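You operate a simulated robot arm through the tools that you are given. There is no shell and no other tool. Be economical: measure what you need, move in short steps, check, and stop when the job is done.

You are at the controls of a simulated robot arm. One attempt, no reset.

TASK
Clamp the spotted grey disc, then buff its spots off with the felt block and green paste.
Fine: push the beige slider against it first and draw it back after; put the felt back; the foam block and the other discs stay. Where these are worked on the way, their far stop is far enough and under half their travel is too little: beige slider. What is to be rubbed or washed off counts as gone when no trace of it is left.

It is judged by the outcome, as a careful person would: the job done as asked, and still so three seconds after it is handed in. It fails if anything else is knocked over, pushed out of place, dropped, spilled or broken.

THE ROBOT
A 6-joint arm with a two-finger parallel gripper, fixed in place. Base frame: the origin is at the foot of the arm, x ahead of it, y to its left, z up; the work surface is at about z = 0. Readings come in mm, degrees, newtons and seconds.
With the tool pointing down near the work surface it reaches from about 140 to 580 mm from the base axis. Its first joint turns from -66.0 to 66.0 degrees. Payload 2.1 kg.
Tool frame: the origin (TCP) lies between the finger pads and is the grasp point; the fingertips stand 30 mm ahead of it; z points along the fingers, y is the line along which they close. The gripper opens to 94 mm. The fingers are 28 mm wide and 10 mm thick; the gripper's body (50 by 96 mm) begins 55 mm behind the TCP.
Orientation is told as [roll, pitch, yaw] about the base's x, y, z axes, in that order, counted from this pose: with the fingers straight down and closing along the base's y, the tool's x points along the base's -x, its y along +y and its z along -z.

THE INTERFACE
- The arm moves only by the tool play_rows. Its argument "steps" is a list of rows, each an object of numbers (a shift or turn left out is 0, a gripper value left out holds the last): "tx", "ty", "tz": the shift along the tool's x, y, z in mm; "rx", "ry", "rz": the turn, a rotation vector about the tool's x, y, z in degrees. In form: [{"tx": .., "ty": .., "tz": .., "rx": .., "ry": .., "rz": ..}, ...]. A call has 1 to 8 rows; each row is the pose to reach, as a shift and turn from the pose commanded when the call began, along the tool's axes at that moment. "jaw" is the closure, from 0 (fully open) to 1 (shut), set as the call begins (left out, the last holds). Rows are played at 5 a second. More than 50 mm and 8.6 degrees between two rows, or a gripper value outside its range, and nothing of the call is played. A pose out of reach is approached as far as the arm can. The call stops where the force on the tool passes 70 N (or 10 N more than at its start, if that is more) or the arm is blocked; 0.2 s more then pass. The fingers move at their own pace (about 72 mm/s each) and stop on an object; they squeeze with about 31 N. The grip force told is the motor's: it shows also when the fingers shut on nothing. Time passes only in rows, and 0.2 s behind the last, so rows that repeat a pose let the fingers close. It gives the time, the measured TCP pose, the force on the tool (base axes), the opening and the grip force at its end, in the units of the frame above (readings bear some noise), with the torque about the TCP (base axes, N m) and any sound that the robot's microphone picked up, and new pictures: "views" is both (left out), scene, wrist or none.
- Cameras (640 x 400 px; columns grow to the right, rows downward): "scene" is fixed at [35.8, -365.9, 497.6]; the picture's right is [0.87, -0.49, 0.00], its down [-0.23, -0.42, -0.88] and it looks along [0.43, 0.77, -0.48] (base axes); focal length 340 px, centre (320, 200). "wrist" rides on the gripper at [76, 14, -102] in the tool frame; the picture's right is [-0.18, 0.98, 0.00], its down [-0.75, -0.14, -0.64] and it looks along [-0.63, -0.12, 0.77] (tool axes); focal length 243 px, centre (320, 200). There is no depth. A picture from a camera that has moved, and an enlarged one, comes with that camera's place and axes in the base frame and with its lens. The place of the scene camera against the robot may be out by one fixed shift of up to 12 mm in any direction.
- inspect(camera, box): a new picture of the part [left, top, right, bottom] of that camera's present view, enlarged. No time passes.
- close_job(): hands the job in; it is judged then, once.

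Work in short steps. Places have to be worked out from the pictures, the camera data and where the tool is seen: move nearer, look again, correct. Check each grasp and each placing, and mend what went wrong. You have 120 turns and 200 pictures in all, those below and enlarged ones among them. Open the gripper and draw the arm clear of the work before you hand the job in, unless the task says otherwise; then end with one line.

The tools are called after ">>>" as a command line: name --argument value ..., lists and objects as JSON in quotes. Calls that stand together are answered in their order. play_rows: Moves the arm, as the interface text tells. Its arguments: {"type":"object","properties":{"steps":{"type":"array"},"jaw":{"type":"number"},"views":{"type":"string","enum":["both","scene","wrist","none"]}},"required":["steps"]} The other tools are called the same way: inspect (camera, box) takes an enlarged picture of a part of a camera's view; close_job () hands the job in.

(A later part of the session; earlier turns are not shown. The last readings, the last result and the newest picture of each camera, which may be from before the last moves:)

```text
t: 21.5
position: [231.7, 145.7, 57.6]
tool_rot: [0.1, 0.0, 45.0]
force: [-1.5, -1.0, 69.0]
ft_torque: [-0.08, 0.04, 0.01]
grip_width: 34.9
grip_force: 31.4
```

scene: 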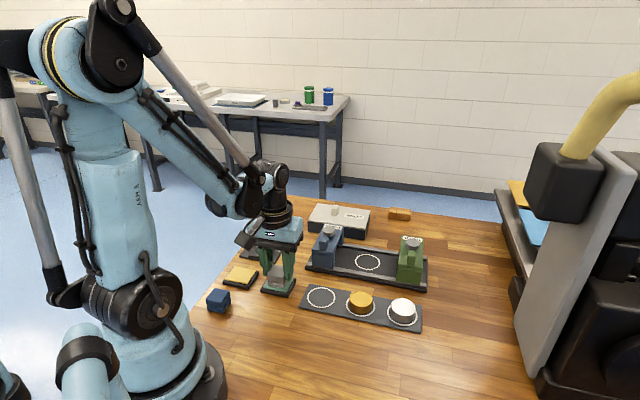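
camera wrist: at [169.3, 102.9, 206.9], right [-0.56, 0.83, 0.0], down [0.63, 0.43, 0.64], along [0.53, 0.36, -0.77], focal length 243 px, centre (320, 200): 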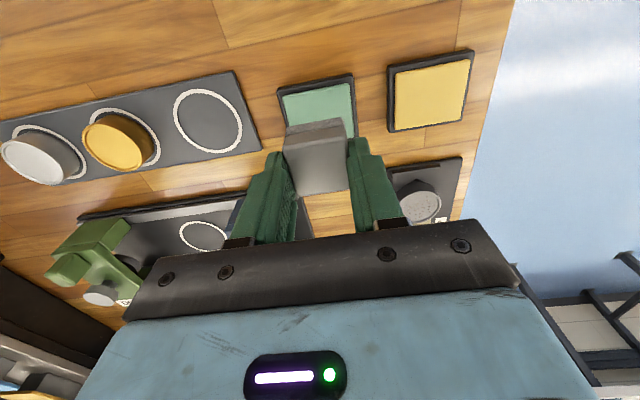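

Contact is firm (69 N, more than needed). I'll ease off 1 mm and lift to check the felt underside via the scene camera.

>>> play_rows --steps '[{"tz": -1}, {"tz": -1}, {"tz": -30}, {"tz": -60}, {"tz": -60}]'

>>> inspect --camera "scene" --box '[235, 220, 315, 300]'

>>> inspect --camera "wrist" --box '[220, 60, 420, 200]'

```text
t: 22.7
position: [229.6, 143.8, 115.7]
tool_rot: [0.1, 0.0, 45.0]
force: [0.1, 0.1, -0.5]
ft_torque: [-0.03, 0.0, -0.01]
grip_width: 34.5
grip_force: 30.9
camera wrist: at [167.0, 101.5, 221.1], right [-0.57, 0.82, 0.0], down [0.63, 0.43, 0.64], along [0.53, 0.36, -0.77], focal length 243 px, centre (320, 200)
```

scene: 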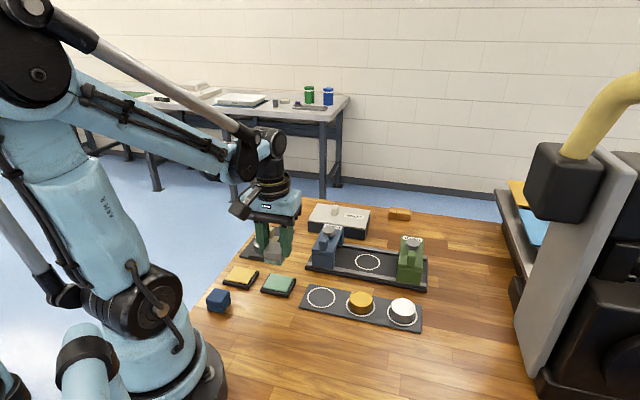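
wrist: 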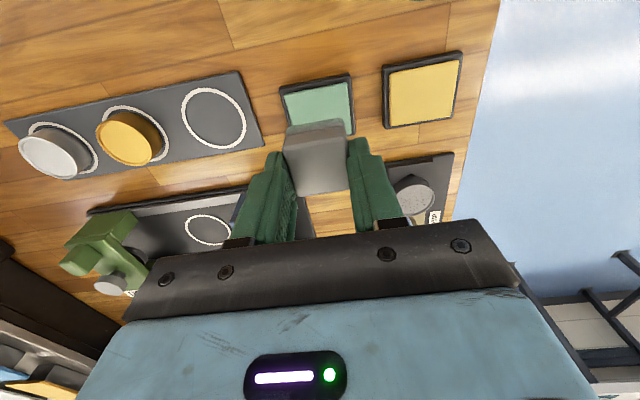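

```text
5.00 times, centred on (275, 260) of scene
camera zoom: at [35.8, -365.9, 497.6], right [0.87, -0.49, 0.0], down [-0.23, -0.42, -0.88], along [0.43, 0.77, -0.48], focal length 1700 px, centre (545, -100)
```

zoom: 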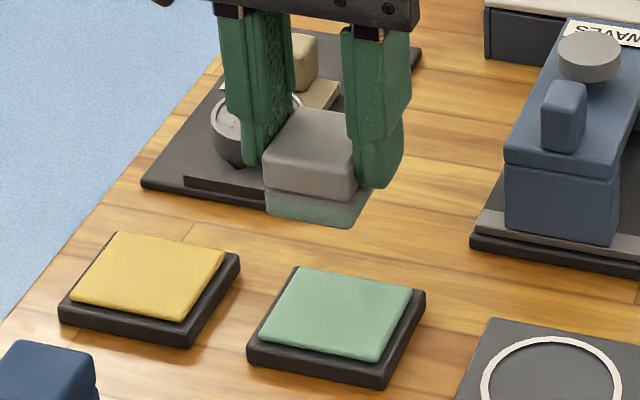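

```text
2.86 times, centred on (320, 130) of wrist
camera zoom: at [167.0, 101.5, 221.1], right [-0.57, 0.82, 0.0], down [0.63, 0.43, 0.64], along [0.53, 0.36, -0.77], focal length 693 px, centre (320, 400)
```

zoom: 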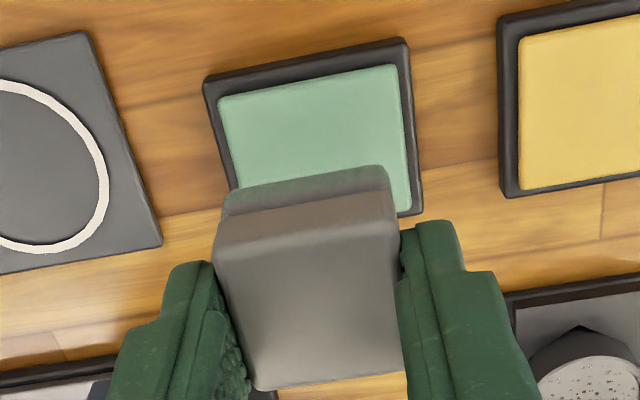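

The felt layer now shows green. I'll carry it to above the disc at about (245,273).

>>> play_rows --steps '[{"tx": -34, "ty": 27}, {"tx": -67, "ty": 54}, {"tx": -100, "ty": 80}, {"tx": -100, "ty": 80}, {"tx": -100, "ty": 80}]'

>>> inspect --camera "scene" --box '[225, 190, 315, 270]'

>>> inspect --camera "wrist" --box '[220, 60, 420, 200]'

```text
t: 23.9
position: [245.0, 273.3, 115.6]
tool_rot: [0.0, -0.1, 44.9]
force: [0.6, -0.6, -0.3]
ft_torque: [-0.01, 0.02, -0.02]
grip_width: 34.9
grip_force: 31.0
camera wrist: at [182.7, 230.1, 220.5], right [-0.57, 0.82, 0.0], down [0.63, 0.43, 0.64], along [0.53, 0.36, -0.77], focal length 243 px, centre (320, 200)
```

scene: 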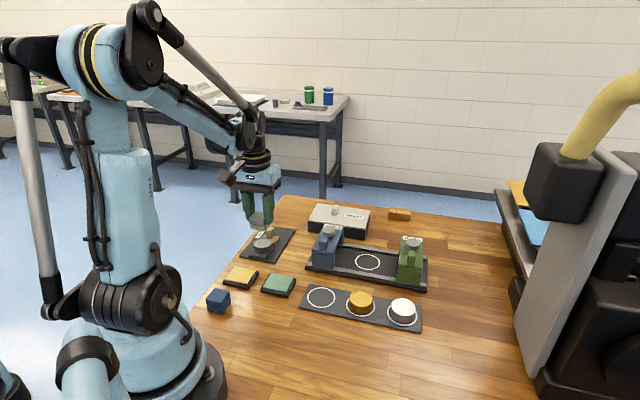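
wrist: 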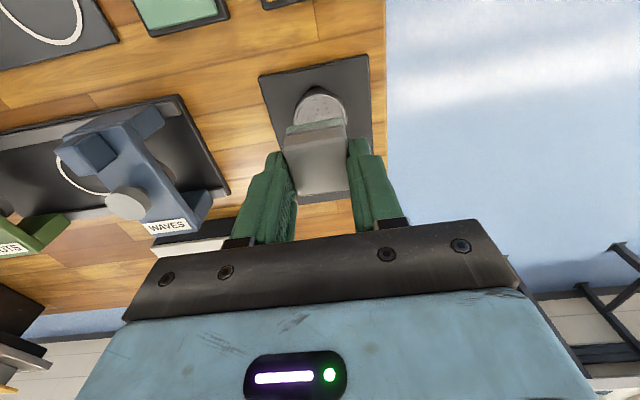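

```text
5.00 times, centred on (270, 230) of scene
camera zoom: at [35.8, -365.9, 497.6], right [0.87, -0.49, 0.0], down [-0.23, -0.42, -0.88], along [0.43, 0.77, -0.48], focal length 1700 px, centre (570, 50)
```

zoom: 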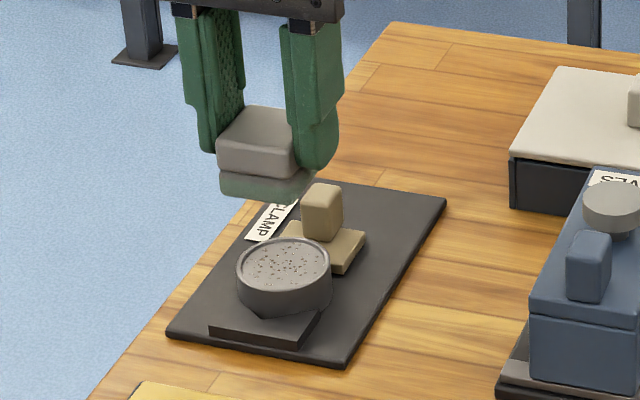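

```text
2.86 times, centred on (320, 130) of wrist
camera zoom: at [182.7, 230.1, 220.5], right [-0.57, 0.82, 0.0], down [0.63, 0.43, 0.64], along [0.53, 0.36, -0.77], focal length 693 px, centre (320, 400)
```

zoom: 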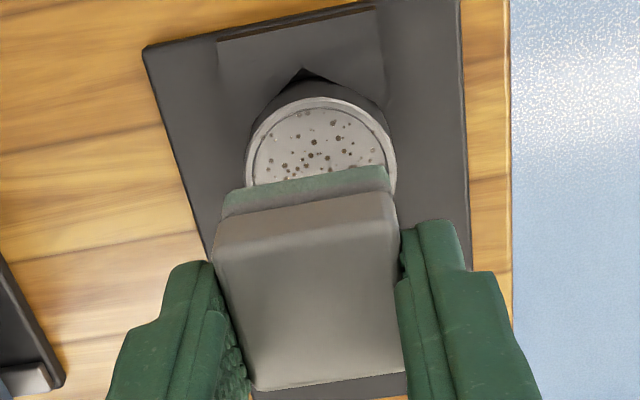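

The felt is over the disc to within a couple of mm. I'll descend gently to find contact.

>>> play_rows --steps '[{"tx": 2, "tz": 15}, {"tx": 2, "tz": 30}, {"tx": 2, "tz": 33}, {"tx": 2, "tz": 33}]' --views "scene"

>>> inspect --camera "scene" --box '[225, 190, 315, 270]'

```text
t: 24.9
position: [245.6, 271.2, 82.1]
tool_rot: [0.1, 0.1, 45.0]
force: [-0.5, 0.6, -0.2]
ft_torque: [-0.02, -0.01, -0.03]
grip_width: 34.7
grip_force: 31.1
```

scene: 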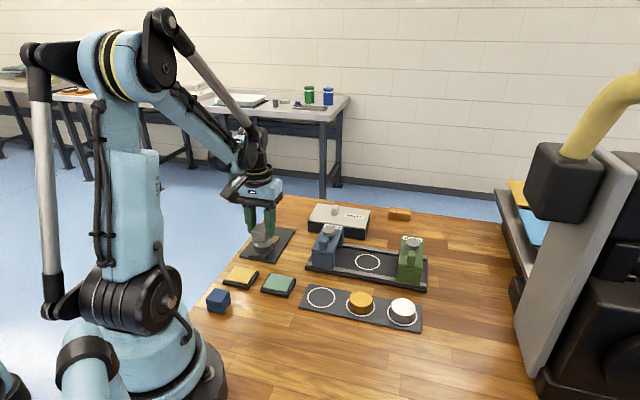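

```text
5.00 times, centred on (270, 230) of scene
camera zoom: at [35.8, -365.9, 497.6], right [0.87, -0.49, 0.0], down [-0.23, -0.42, -0.88], along [0.43, 0.77, -0.48], focal length 1700 px, centre (570, 50)
```

zoom: 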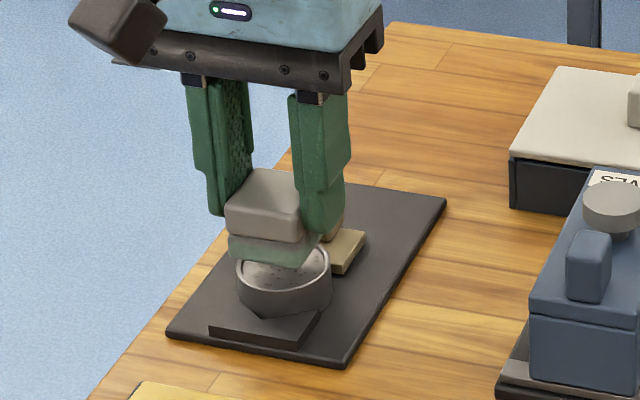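

>>> play_rows --steps '[{"tz": 2}, {"tz": 4}, {"tz": 4}]' --views "none"

>>> play_rows --steps '[{"tz": 1}, {"tz": 2}, {"tz": 2}]' --views "scene"

>>> inspect --camera "scene" --box '[225, 190, 315, 270]'

```text
t: 25.7
position: [245.1, 272.1, 77.6]
tool_rot: [0.1, -0.1, 45.0]
force: [0.1, 0.0, -0.4]
ft_torque: [0.01, 0.02, 0.01]
grip_width: 34.7
grip_force: 31.0
```

```text
t: 26.5
position: [244.5, 271.4, 76.4]
tool_rot: [0.0, 0.0, 45.1]
force: [-0.6, -0.2, 0.3]
ft_torque: [0.02, 0.0, -0.04]
grip_width: 34.7
grip_force: 30.8
```

scene: 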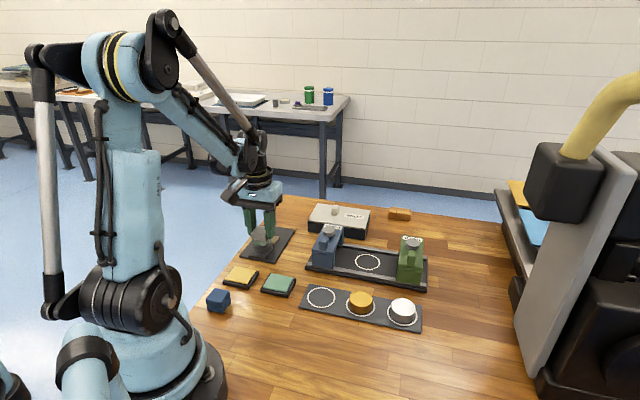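

```text
5.00 times, centred on (270, 230) of scene
camera zoom: at [35.8, -365.9, 497.6], right [0.87, -0.49, 0.0], down [-0.23, -0.42, -0.88], along [0.43, 0.77, -0.48], focal length 1700 px, centre (570, 50)
```

zoom: 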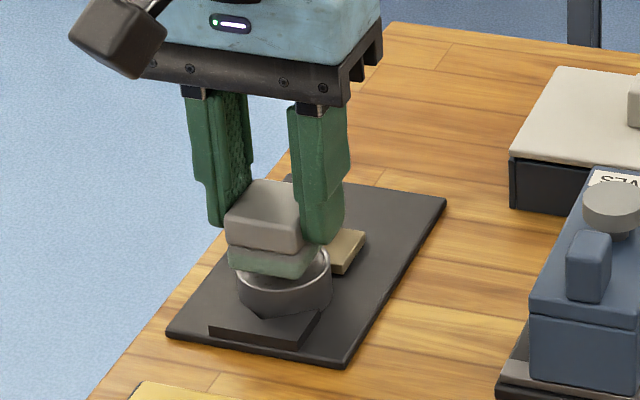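

>>> play_rows --steps '[{"tz": 1}, {"tz": 1}]' --views "none"

>>> play_rows --steps '[{"tz": 1}, {"tz": 1}]' --views "none"

>>> play_rows --steps '[{"tz": 0.7}, {"tz": 0.7}]' --views "none"

```text
t: 27.1
position: [245.9, 272.2, 75.2]
tool_rot: [0.2, 0.0, 45.0]
force: [-0.5, 1.0, -0.1]
ft_torque: [0.0, 0.01, -0.03]
grip_width: 34.8
grip_force: 30.9
```

```text
t: 27.7
position: [245.0, 270.8, 75.2]
tool_rot: [0.2, 0.0, 45.0]
force: [-0.2, -0.2, -0.1]
ft_torque: [-0.01, 0.0, -0.01]
grip_width: 34.8
grip_force: 31.2
```

```text
t: 28.3
position: [245.1, 270.1, 75.6]
tool_rot: [0.1, 0.0, 45.0]
force: [-0.4, 0.1, 0.1]
ft_torque: [0.03, -0.02, -0.01]
grip_width: 34.7
grip_force: 30.8
```

>>> play_rows --steps '[{"tz": 0.7}, {"tz": 0.7}]' --views "none"

>>> play_rows --steps '[{"tz": 0.7}, {"tz": 0.7}]' --views "none"

>>> play_rows --steps '[{"tz": 0.7}, {"tz": 0.7}]' --views "none"

```text
t: 28.9
position: [245.2, 270.8, 72.8]
tool_rot: [0.2, -0.1, 44.9]
force: [0.0, 0.0, 0.0]
ft_torque: [-0.02, 0.02, 0.02]
grip_width: 34.5
grip_force: 30.8
```

```text
t: 29.5
position: [245.1, 271.0, 72.2]
tool_rot: [0.1, 0.0, 44.9]
force: [0.1, -0.1, -1.0]
ft_torque: [0.02, 0.01, 0.0]
grip_width: 34.6
grip_force: 31.0
```

```text
t: 30.1
position: [243.4, 270.9, 72.4]
tool_rot: [0.1, 0.1, 45.1]
force: [0.4, 0.1, 0.7]
ft_torque: [0.01, 0.0, 0.01]
grip_width: 34.6
grip_force: 31.0
```

Still no contact at z≈72. I'll look at the gap.

>>> inspect --camera "scene" --box '[245, 225, 295, 262]'

>>> play_rows --steps '[{"tz": 0.7}, {"tz": 0.7}]' --views "none"

>>> play_rows --steps '[{"tz": 0.7}, {"tz": 0.7}]' --views "none"

```text
10.81 times, centred on (270, 244) of scene
camera zoom: at [35.8, -365.9, 497.6], right [0.87, -0.49, 0.0], down [-0.23, -0.42, -0.88], along [0.43, 0.77, -0.48], focal length 3676 px, centre (860, -270)
```

zoom: 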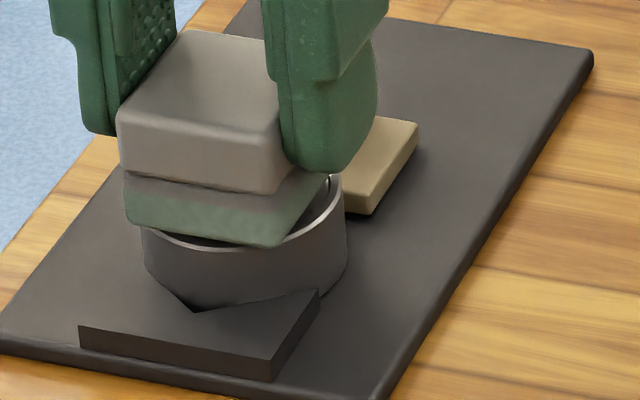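

```text
t: 30.7
position: [244.5, 270.5, 71.1]
tool_rot: [0.1, 0.0, 45.0]
force: [-0.3, 0.6, 0.6]
ft_torque: [0.02, 0.01, 0.04]
grip_width: 34.8
grip_force: 30.6
```

```text
t: 31.3
position: [245.2, 271.2, 70.6]
tool_rot: [0.1, 0.0, 45.0]
force: [0.3, -0.9, -1.8]
ft_torque: [0.01, 0.0, 0.0]
grip_width: 34.9
grip_force: 31.1
```

>>> play_rows --steps '[{"tz": 0.7}, {"tz": 0.7}]' --views "none"

>>> play_rows --steps '[{"tz": 0.7}, {"tz": 0.7}]' --views "none"

>>> play_rows --steps '[{"tz": 0.7}, {"tz": 0.7}]' --views "none"

>>> inspect --camera "scene" --box '[245, 225, 295, 262]'

```text
t: 31.9
position: [243.9, 269.6, 68.6]
tool_rot: [0.1, 0.0, 45.1]
force: [0.3, -1.8, 5.1]
ft_torque: [-0.05, -0.08, 0.0]
grip_width: 35.0
grip_force: 31.0
```

```text
t: 32.5
position: [244.3, 271.5, 69.5]
tool_rot: [0.2, 0.0, 45.0]
force: [0.1, -3.3, 25.6]
ft_torque: [-0.11, -0.18, -0.02]
grip_width: 34.6
grip_force: 31.1
```

```text
t: 33.1
position: [245.2, 272.1, 70.1]
tool_rot: [0.1, -0.1, 45.1]
force: [0.1, 0.1, 40.2]
ft_torque: [0.08, -0.23, -0.02]
grip_width: 34.7
grip_force: 30.8
```

```text
10.81 times, centred on (270, 244) of scene
camera zoom: at [35.7, -366.0, 497.5], right [0.87, -0.49, 0.0], down [-0.23, -0.42, -0.88], along [0.43, 0.77, -0.48], focal length 3676 px, centre (860, -270)
```

zoom: 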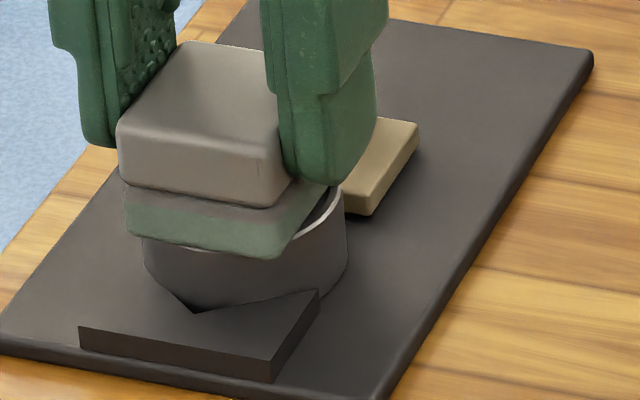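

Contact at about 25–40 N. I'll ease slightly and begin rubbing in a cross pattern with ±8–10 mm excursions.

>>> play_rows --steps '[{"tz": -0.3}, {"tz": -0.3, "tx": -6}, {"tz": -0.3, "tx": -11}, {"tz": -0.3, "tx": -4}, {"tz": -0.3, "tx": 4}, {"tz": -0.3, "tx": 6}, {"tz": -0.3, "tx": 0}]'

>>> inspect --camera "scene" --box '[245, 225, 295, 262]'

```text
t: 34.7
position: [245.1, 270.9, 69.4]
tool_rot: [0.1, 0.1, 45.0]
force: [-2.1, -1.2, 1.9]
ft_torque: [-0.06, 0.04, 0.04]
grip_width: 34.8
grip_force: 31.1
camera wrist: at [181.5, 227.5, 174.0], right [-0.57, 0.82, 0.0], down [0.63, 0.43, 0.64], along [0.53, 0.36, -0.77], focal length 243 px, centre (320, 200)
```

scene: 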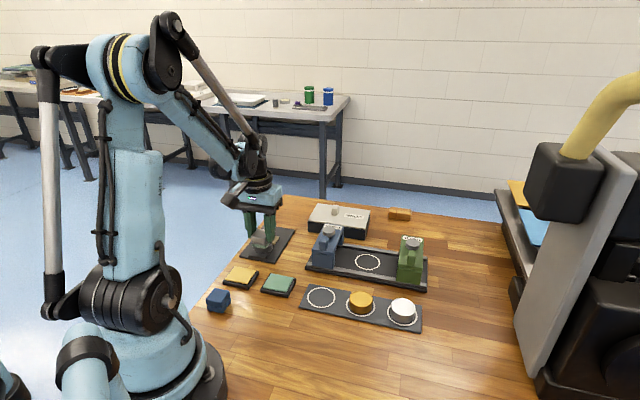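
wrist: 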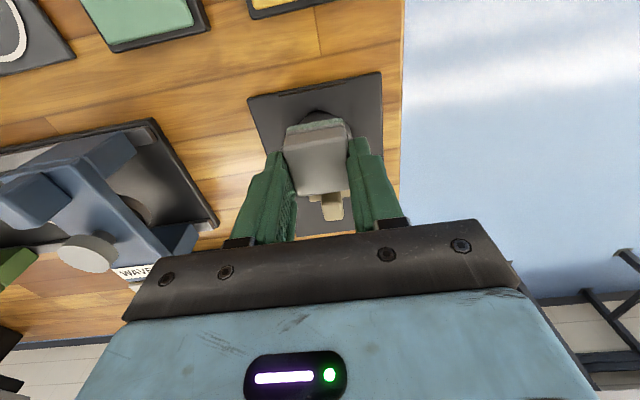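

```text
10.81 times, centred on (270, 244) of scene
camera zoom: at [35.8, -365.9, 497.6], right [0.87, -0.49, 0.0], down [-0.23, -0.42, -0.88], along [0.43, 0.77, -0.48], focal length 3676 px, centre (860, -270)
```

zoom: 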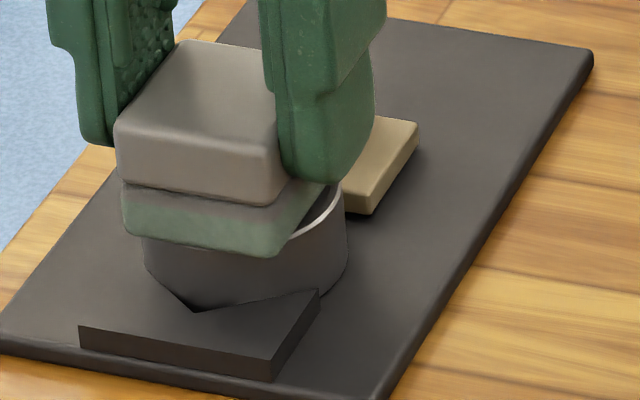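

Pressure fell to 2 N, so I'll press 0.4 mm more and rub over a raster of lanes.

>>> play_rows --steps '[{"tz": 0.4, "tx": -3}, {"tz": 0.4, "tx": -10, "ty": 4}, {"tz": 0.4, "tx": -2, "ty": 8}, {"tz": 0.4, "tx": 6, "ty": 8}, {"tz": 0.4, "tx": 0, "ty": 0}, {"tz": 0.4, "tx": 6, "ty": -8}, {"tz": 0.4, "tx": -2, "ty": -8}, {"tz": 0.4, "tx": -10, "ty": -5}]' --views "none"

>>> play_rows --steps '[{"ty": 5}, {"ty": 12}, {"tx": 8, "ty": 5}, {"tx": 14, "ty": -2}, {"tx": 12, "ty": 6}, {"tx": 8, "ty": 12}, {"tx": 4, "ty": 8}, {"tx": 9, "ty": 5}]' --views "none"

```text
t: 36.5
position: [255.5, 273.2, 67.9]
tool_rot: [-0.1, 0.3, 44.9]
force: [-9.1, -17.6, 42.0]
ft_torque: [-0.66, 0.62, 0.08]
grip_width: 34.7
grip_force: 30.8
```

```text
t: 38.2
position: [242.0, 275.7, 68.7]
tool_rot: [0.4, 0.5, 45.2]
force: [-1.9, -0.9, 27.2]
ft_torque: [-0.13, -0.15, -0.02]
grip_width: 34.6
grip_force: 30.5
stopped in row 8: the force on the tool passed its limit at 74 N (the readings are from after the stop); the commanded pose is now the measured one
```

I'll lift and step aside to view the disc.

>>> play_rows --steps '[{"tz": -20}, {"tz": -45}, {"tz": -45, "tx": -40}, {"tz": -45, "tx": -40}]'

>>> inspect --camera "wrist" --box '[250, 30, 390, 130]'

>>> inspect --camera "scene" --box '[230, 205, 300, 262]'

```text
t: 39.2
position: [270.0, 303.7, 113.3]
tool_rot: [0.4, 0.4, 45.1]
force: [-0.4, 0.1, -0.4]
ft_torque: [0.02, -0.02, -0.01]
grip_width: 34.8
grip_force: 30.9
camera wrist: at [208.7, 260.0, 218.3], right [-0.57, 0.82, 0.01], down [0.64, 0.44, 0.64], along [0.52, 0.36, -0.77], focal length 243 px, centre (320, 200)
```

scene: 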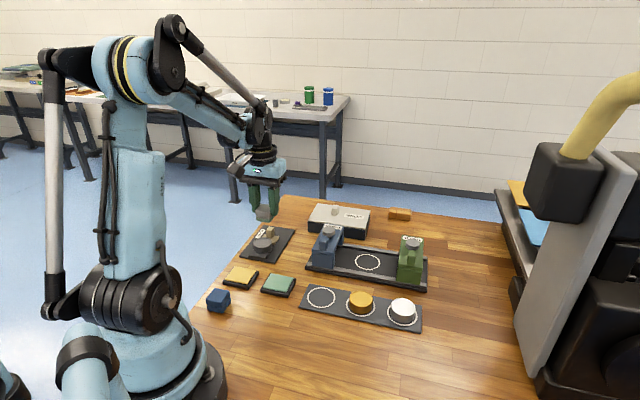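
wrist: 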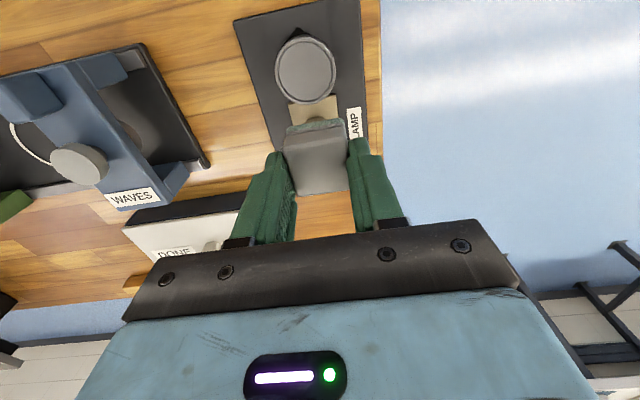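

```text
4.00 times, centred on (320, 80) of wrist
camera zoom: at [208.7, 260.0, 218.3], right [-0.57, 0.82, 0.01], down [0.64, 0.44, 0.64], along [0.52, 0.36, -0.77], focal length 970 px, centre (320, 680)
```

zoom: 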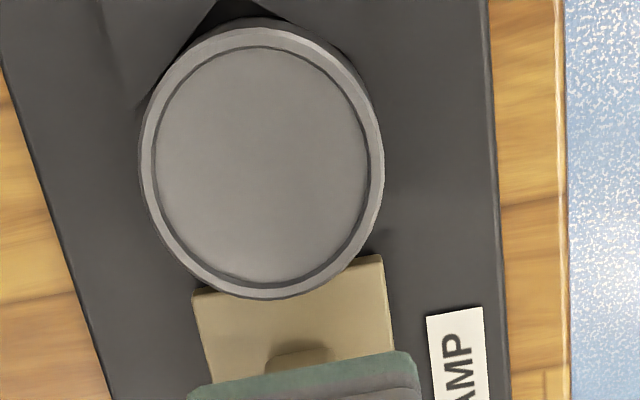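

```text
7.02 times, centred on (265, 234) of scene
camera zoom: at [35.8, -365.9, 497.6], right [0.87, -0.49, 0.0], down [-0.23, -0.42, -0.88], along [0.43, 0.77, -0.48], focal length 2386 px, centre (706, -35)
```

zoom: 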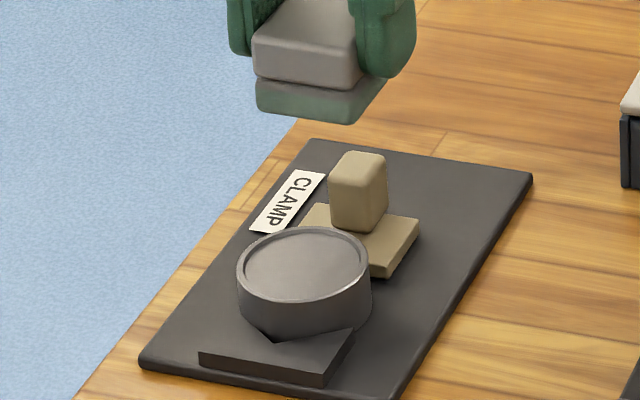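

The spots appear gone; I'll zoom tightly for faint traces.

>>> inspect --camera "wrist" --box '[280, 30, 345, 75]'

>>> inspect --camera "wrist" --box '[280, 65, 345, 110]'

>>> inspect --camera "scene" --box '[250, 233, 286, 258]'

```text
8.89 times, centred on (312, 52) of wrist
camera zoom: at [208.7, 260.0, 218.3], right [-0.57, 0.82, 0.01], down [0.64, 0.44, 0.64], along [0.52, 0.36, -0.77], focal length 2157 px, centre (387, 1511)
```

zoom: 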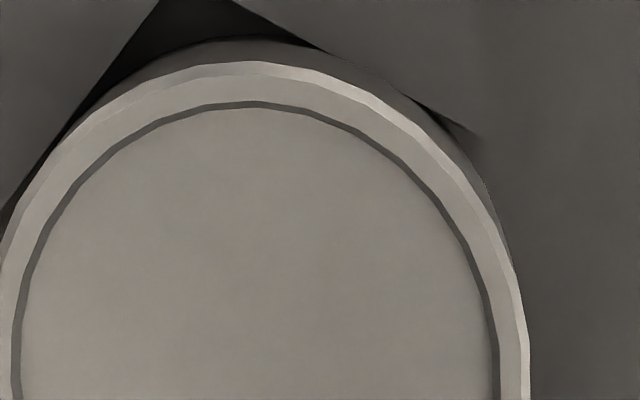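

```text
8.89 times, centred on (312, 88) of wrist
camera zoom: at [208.7, 260.0, 218.3], right [-0.57, 0.82, 0.01], down [0.64, 0.44, 0.64], along [0.52, 0.36, -0.77], focal length 2157 px, centre (387, 1200)
```

zoom: 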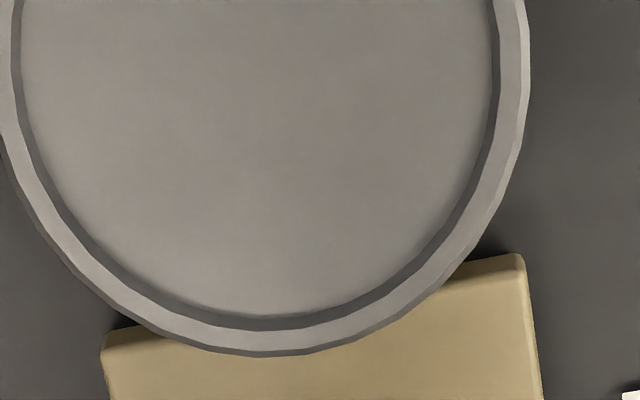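

```text
16.00 times, centred on (268, 246) of scene
camera zoom: at [35.8, -365.9, 497.6], right [0.87, -0.49, 0.0], down [-0.23, -0.42, -0.88], along [0.43, 0.77, -0.48], focal length 5441 px, centre (1152, -528)
```

zoom: 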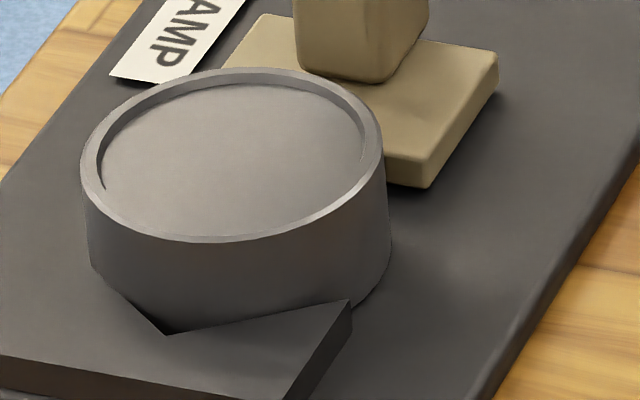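

The disc is fully clean. I'll carry the felt back to above its original spot at about (163,100), correcting the tiny tilt.

>>> play_rows --steps '[{"tz": -10}, {"tx": 40, "ty": -12, "tz": -10}, {"tx": 80, "ty": -25, "tz": -10, "rx": 0.5}, {"tx": 120, "ty": -37, "tz": -5, "rx": 0.5}, {"tx": 160, "ty": -49, "tz": 0, "rx": 0.5}, {"tx": 200, "ty": -61, "tz": 0, "rx": 0.5}, {"tx": 220.5, "ty": -67.7, "tz": 10, "rx": 0.5}, {"tx": 220.5, "ty": -67.7, "tz": 10, "rx": 0.5}]'

>>> play_rows --steps '[{"tz": 0}]' --views "none"

>>> play_rows --steps '[{"tz": 0}]' --views "none"

```text
t: 41.0
position: [164.4, 96.6, 103.7]
tool_rot: [-0.1, 0.4, 45.1]
force: [0.4, -0.5, -0.1]
ft_torque: [-0.01, 0.0, 0.01]
grip_width: 35.0
grip_force: 30.9
camera wrist: at [101.7, 53.3, 209.0], right [-0.57, 0.82, 0.0], down [0.63, 0.44, 0.64], along [0.52, 0.36, -0.77], focal length 243 px, centre (320, 200)
```

scene: 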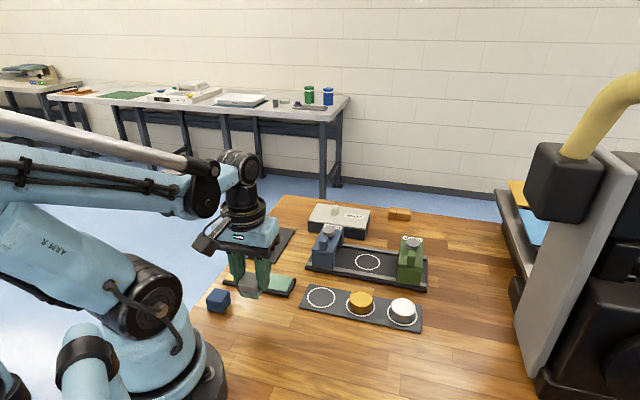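
wrist: 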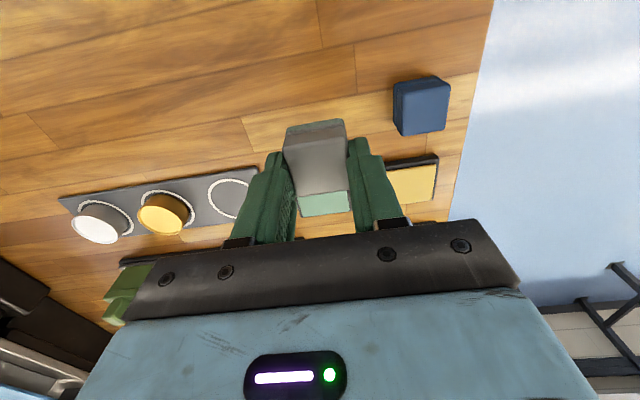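

```text
t: 41.5
position: [163.1, 96.3, 104.6]
tool_rot: [0.1, 0.5, 45.1]
force: [0.9, 0.0, -0.5]
ft_torque: [0.02, 0.0, -0.01]
grip_width: 34.8
grip_force: 30.8
```

```text
t: 41.9
position: [164.7, 96.8, 103.9]
tool_rot: [0.0, 0.4, 45.2]
force: [0.4, 0.1, -0.8]
ft_torque: [-0.02, 0.02, 0.01]
grip_width: 34.7
grip_force: 31.0
```

I'll correct about 3 mm in position and descend to just above the table.

>>> play_rows --steps '[{"tx": -1.9, "ty": 2.9, "tz": 15, "rx": 0.28, "ry": -0.28}, {"tx": -1.9, "ty": 2.9, "tz": 35, "rx": 0.28, "ry": -0.28}, {"tx": -1.9, "ty": 2.9, "tz": 50, "rx": 0.28, "ry": -0.28}, {"tx": -1.9, "ty": 2.9, "tz": 57, "rx": 0.28, "ry": -0.28}, {"tx": -1.9, "ty": 2.9, "tz": 57, "rx": 0.28, "ry": -0.28}]'

>>> inspect --camera "scene" --box '[195, 240, 315, 335]'

>>> play_rows --steps '[{"tz": 0.7}, {"tz": 1.4}]' --views "none"

>>> play_rows --steps '[{"tz": 0.7}, {"tz": 0.7}]' --views "none"

```text
t: 43.0
position: [164.3, 99.8, 46.6]
tool_rot: [-0.3, 0.1, 45.2]
force: [0.6, 0.5, 0.3]
ft_torque: [0.03, -0.02, 0.01]
grip_width: 34.7
grip_force: 31.0
camera wrist: at [101.6, 57.1, 151.4], right [-0.57, 0.82, -0.01], down [0.63, 0.44, 0.64], along [0.53, 0.36, -0.77], focal length 243 px, centre (320, 200)
```

scene: 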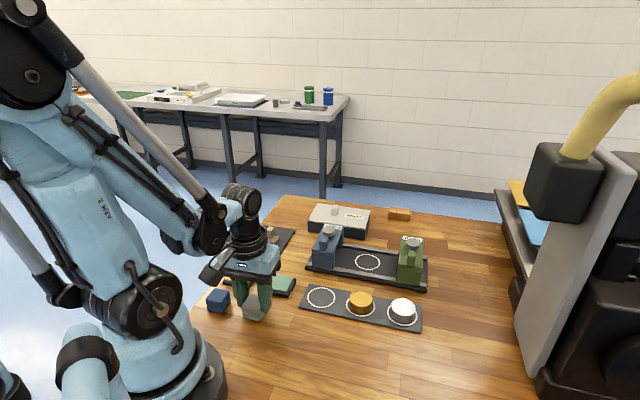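
wrist: 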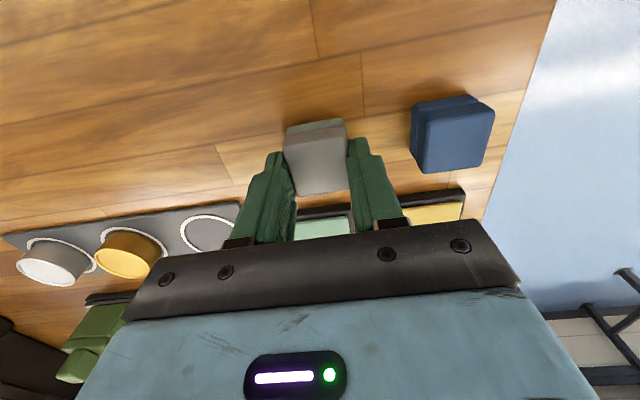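

```text
4.21 times, centred on (255, 288) of scene
camera zoom: at [35.8, -365.9, 497.6], right [0.87, -0.49, 0.0], down [-0.23, -0.42, -0.88], along [0.43, 0.77, -0.48], focal length 1432 px, centre (594, -168)
```

zoom: 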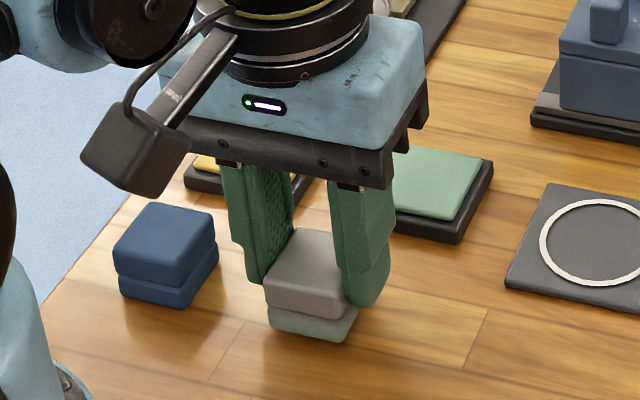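

```text
t: 43.6
position: [164.3, 101.9, 45.0]
tool_rot: [-0.4, 0.0, 45.2]
force: [0.0, -0.4, -0.3]
ft_torque: [0.02, 0.0, -0.03]
grip_width: 34.7
grip_force: 31.2
```

```text
t: 44.2
position: [162.6, 101.8, 44.6]
tool_rot: [-0.3, 0.0, 45.2]
force: [0.2, -0.7, -0.4]
ft_torque: [0.03, 0.0, -0.02]
grip_width: 34.7
grip_force: 31.1
```

>>> play_rows --steps '[{"tz": 0.7}, {"tz": 0.7}]' --views "none"

>>> play_rows --steps '[{"tz": 0.7}, {"tz": 0.7}]' --views "none"

>>> play_rows --steps '[{"tz": 0.5}, {"tz": 0.5}]' --views "none"

```text
t: 44.9
position: [163.0, 102.2, 44.2]
tool_rot: [-0.3, 0.1, 45.2]
force: [-0.6, -0.7, 0.5]
ft_torque: [-0.03, 0.0, 0.01]
grip_width: 34.6
grip_force: 31.0
```

```text
t: 45.5
position: [163.3, 101.6, 43.4]
tool_rot: [-0.3, 0.1, 45.2]
force: [0.2, -0.8, -0.4]
ft_torque: [-0.04, 0.03, -0.01]
grip_width: 34.9
grip_force: 30.8
```

```text
t: 46.0
position: [163.7, 102.7, 43.8]
tool_rot: [-0.3, 0.1, 45.2]
force: [-0.6, 0.2, -0.3]
ft_torque: [-0.01, 0.02, 0.01]
grip_width: 34.7
grip_force: 30.4
```

>>> play_rows --steps '[{"tx": 1.2, "ty": -1.2}, {"tx": 1.2, "ty": -1.2, "tz": 0.7}]' --views "none"

>>> play_rows --steps '[{"tz": 0.7}, {"tz": 0.7}]' --views "none"

>>> play_rows --steps '[{"tz": 0.7}, {"tz": 0.7}]' --views "none"

```text
t: 46.6
position: [163.1, 101.5, 43.1]
tool_rot: [-0.1, 0.1, 45.3]
force: [-7.6, 8.4, 50.4]
ft_torque: [0.42, 0.32, -0.03]
grip_width: 34.9
grip_force: 30.3
```

```text
t: 47.0
position: [163.6, 101.6, 42.8]
tool_rot: [-0.1, 0.2, 45.2]
force: [-3.3, -0.5, 31.8]
ft_torque: [0.03, 0.07, -0.02]
grip_width: 34.5
grip_force: 31.2
stopped in row 1: the force on the tool passed its limit at 78 N (the readings are from after the stop); the commanded pose is now the measured one
```

```text
t: 47.4
position: [163.9, 101.1, 41.5]
tool_rot: [-0.2, 0.4, 45.3]
force: [-3.6, -2.4, 32.0]
ft_torque: [0.1, -0.01, -0.01]
grip_width: 34.6
grip_force: 30.8
stopped in row 2: the force on the tool passed its limit at 77 N (the readings are from after the stop); the commanded pose is now the measured one
```

The felt is on the table. I'll ease off slightly, open to ~58 mm, then rise straight up.

>>> play_rows --steps '[{"tz": -0.6}, {"tz": -0.6}]' --views "none"

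>>> play_rows --steps '[{"tz": 0}, {"tz": 0}, {"tz": -30}, {"tz": -65}, {"tz": -65}]' --jaw 0.38

>>> inspect --camera "scene" --box '[195, 240, 315, 335]'

```text
t: 48.0
position: [164.0, 100.4, 43.6]
tool_rot: [0.0, 0.3, 45.3]
force: [-0.7, -0.9, -0.7]
ft_torque: [0.04, 0.0, -0.02]
grip_width: 34.2
grip_force: 31.2
```

```text
t: 49.2
position: [163.5, 101.1, 106.8]
tool_rot: [0.0, 0.2, 45.2]
force: [-0.1, 0.0, -0.1]
ft_torque: [-0.01, 0.03, 0.02]
grip_width: 58.4
grip_force: 0.0
camera wrist: at [101.9, 58.0, 212.7], right [-0.57, 0.82, 0.0], down [0.63, 0.44, 0.64], along [0.53, 0.36, -0.77], focal length 243 px, centre (320, 200)
```

scene: 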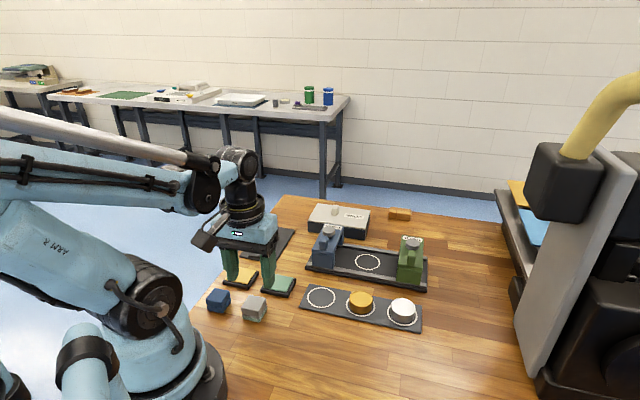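
wrist: 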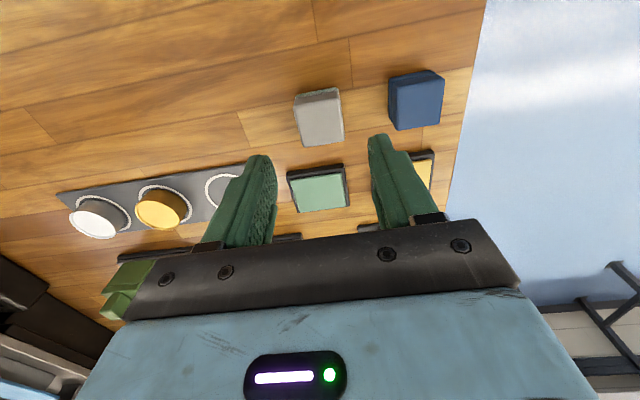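

```text
4.21 times, centred on (255, 288) of scene
camera zoom: at [35.8, -365.9, 497.6], right [0.87, -0.49, 0.0], down [-0.23, -0.42, -0.88], along [0.43, 0.77, -0.48], focal length 1432 px, centre (594, -168)
```

zoom: 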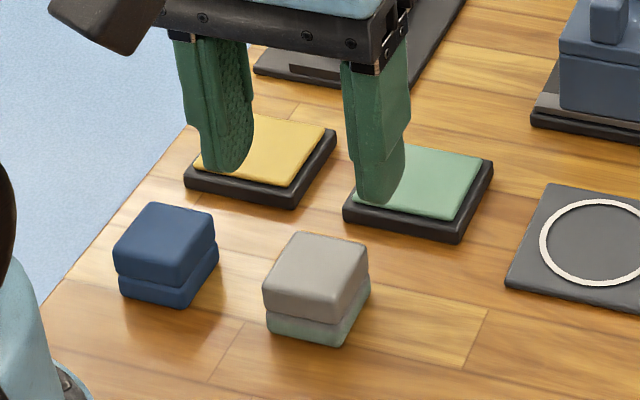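

The felt is back in its original place. Now I'll go back to above the slider knob at about (279,307).

>>> play_rows --steps '[{"tx": -20, "ty": 6, "tz": -15}, {"tx": -60, "ty": 17, "tz": -15}, {"tx": -100, "ty": 28, "tz": -15}, {"tx": -140, "ty": 40, "tz": -15}, {"tx": -180, "ty": 51, "tz": -10}, {"tx": -215, "ty": 61, "tz": -5}, {"tx": -227, "ty": 64, "tz": 0}, {"tx": -227, "ty": 64, "tz": 0}]' --jaw 0.57

>>> inspect --camera "wrist" --box '[260, 20, 400, 160]'

>>> play_rows --steps '[{"tz": 0}]' --views "none"

>>> play_rows --steps '[{"tz": 0}]' --views "none"

```text
t: 51.0
position: [277.4, 307.0, 108.6]
tool_rot: [-0.1, 0.3, 45.3]
force: [0.4, 0.0, -0.6]
ft_torque: [-0.01, -0.01, 0.0]
grip_width: 40.3
grip_force: 0.1
camera wrist: at [215.8, 264.0, 214.1], right [-0.57, 0.82, 0.0], down [0.63, 0.44, 0.64], along [0.53, 0.36, -0.77], focal length 243 px, centre (320, 200)
```

scene: 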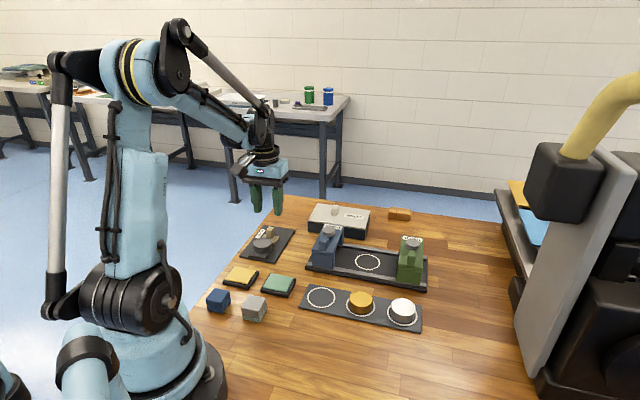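
wrist: 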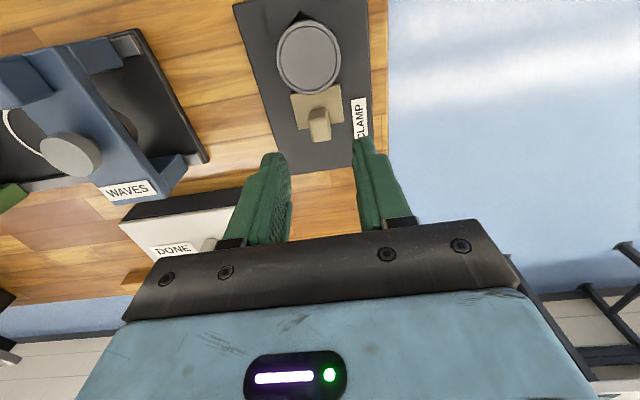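

```text
2.86 times, centred on (330, 90) of wrist
camera zoom: at [215.8, 264.0, 214.1], right [-0.57, 0.82, 0.0], down [0.63, 0.44, 0.64], along [0.53, 0.36, -0.77], focal length 693 px, centre (291, 514)
```

zoom: 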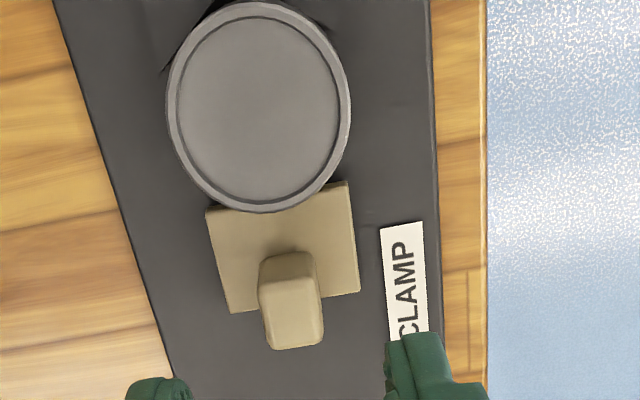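

```text
t: 51.4
position: [277.7, 305.9, 110.0]
tool_rot: [-0.1, 0.3, 45.2]
force: [0.2, 0.4, 0.6]
ft_torque: [0.0, 0.0, -0.01]
grip_width: 40.6
grip_force: 0.1
```

```text
t: 51.8
position: [277.7, 307.3, 107.6]
tool_rot: [-0.2, 0.3, 45.2]
force: [-0.8, 0.5, -0.4]
ft_torque: [-0.01, 0.03, -0.03]
grip_width: 40.2
grip_force: 0.0
```

Measured in the tool frame, the knob lies directly below the TCP. I'll descend straight and grip.

>>> play_rows --steps '[{"tz": 20}, {"tz": 40}, {"tz": 60}, {"tz": 60}]' --views "none"

>>> play_rows --steps '[{"tz": 0}, {"tz": 0}, {"tz": 0}]' --jaw 1 --views "wrist"

```text
t: 52.8
position: [277.1, 307.7, 45.7]
tool_rot: [-0.1, 0.3, 45.2]
force: [-0.2, -0.3, -0.9]
ft_torque: [0.0, 0.04, -0.02]
grip_width: 40.4
grip_force: 0.1
```

```text
t: 53.6
position: [278.9, 307.3, 46.0]
tool_rot: [-0.2, 0.3, 45.2]
force: [11.3, -8.9, -8.8]
ft_torque: [0.07, 0.19, -0.3]
grip_width: 15.6
grip_force: 45.3
camera wrist: at [216.2, 264.5, 151.0], right [-0.57, 0.82, -0.01], down [0.63, 0.44, 0.64], along [0.53, 0.36, -0.77], focal length 243 px, centre (320, 200)
```

wrist: 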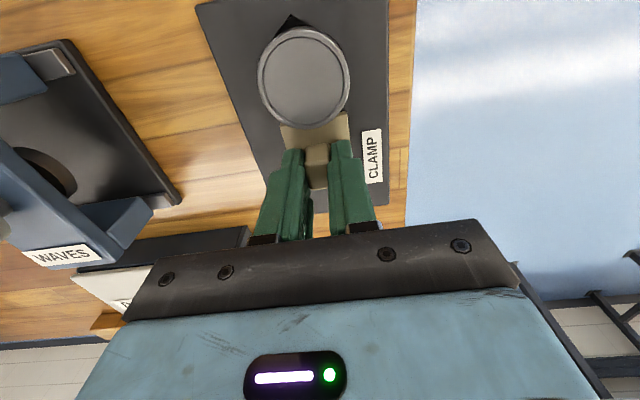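

Gripped. Now I'll draw the slider back (−tool x) to its start, about 38 mm.

>>> play_rows --steps '[{"ty": -1.2, "tx": -4}, {"ty": -1.2, "tx": -8}, {"ty": -1.2, "tx": -12}, {"ty": -1.2, "tx": -15}]' --views "none"

```text
t: 54.6
position: [289.3, 317.7, 46.4]
tool_rot: [0.0, 0.4, 45.3]
force: [-1.7, -8.0, -33.3]
ft_torque: [-0.51, 0.56, -0.46]
grip_width: 15.4
grip_force: 44.6
```

>>> play_rows --steps '[{"tz": 0.5, "tx": -4, "rx": 0.2, "ry": -0.2}, {"tz": 0.5, "tx": -8, "rx": 0.2, "ry": -0.2}, {"tz": 0.5, "tx": -10, "rx": 0.2, "ry": -0.2}, {"tz": 0.5, "tx": -10, "rx": 0.2, "ry": -0.2}]' --views "wrist"

```text
t: 55.6
position: [296.9, 323.3, 45.7]
tool_rot: [-0.5, 0.2, 45.2]
force: [0.8, -9.7, -2.6]
ft_torque: [-0.56, 1.17, -0.44]
grip_width: 15.9
grip_force: 45.1
camera wrist: at [233.8, 282.1, 150.9], right [-0.57, 0.82, -0.01], down [0.63, 0.44, 0.64], along [0.53, 0.36, -0.77], focal length 243 px, centre (320, 200)
```

wrist: 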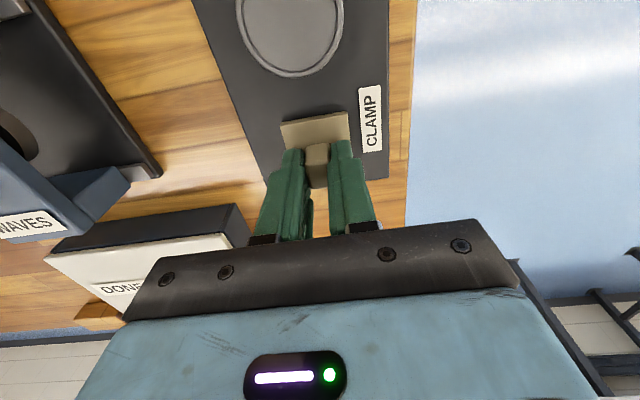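

The slider follows and the disc stays. About 13 mm remain.

>>> play_rows --steps '[{"tx": -4, "ry": -0.3}, {"tx": -8, "ry": -0.3}, {"tx": -11, "ry": -0.3}, {"tx": -11, "ry": -0.3}]' --views "none"

>>> play_rows --steps '[{"tx": -1.5}, {"tx": -3}, {"tx": -3}]' --views "wrist"

```text
t: 56.6
position: [302.6, 331.6, 45.5]
tool_rot: [-0.2, 0.1, 45.3]
force: [-21.9, -12.9, 15.2]
ft_torque: [0.69, -0.1, -0.48]
grip_width: 15.7
grip_force: 45.0
```

```text
t: 57.4
position: [305.1, 332.9, 45.5]
tool_rot: [-0.3, 0.8, 45.2]
force: [-35.5, -22.9, -5.4]
ft_torque: [0.2, 0.62, -0.49]
grip_width: 15.7
grip_force: 45.0
camera wrist: at [242.0, 289.9, 151.4], right [-0.57, 0.82, -0.01], down [0.63, 0.44, 0.63], along [0.52, 0.36, -0.77], focal length 243 px, centre (320, 200)
```

wrist: 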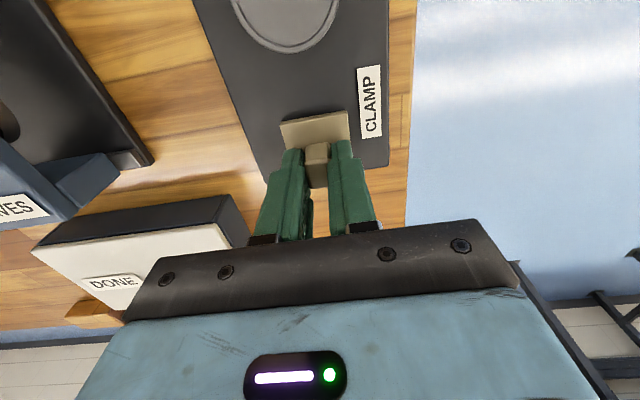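

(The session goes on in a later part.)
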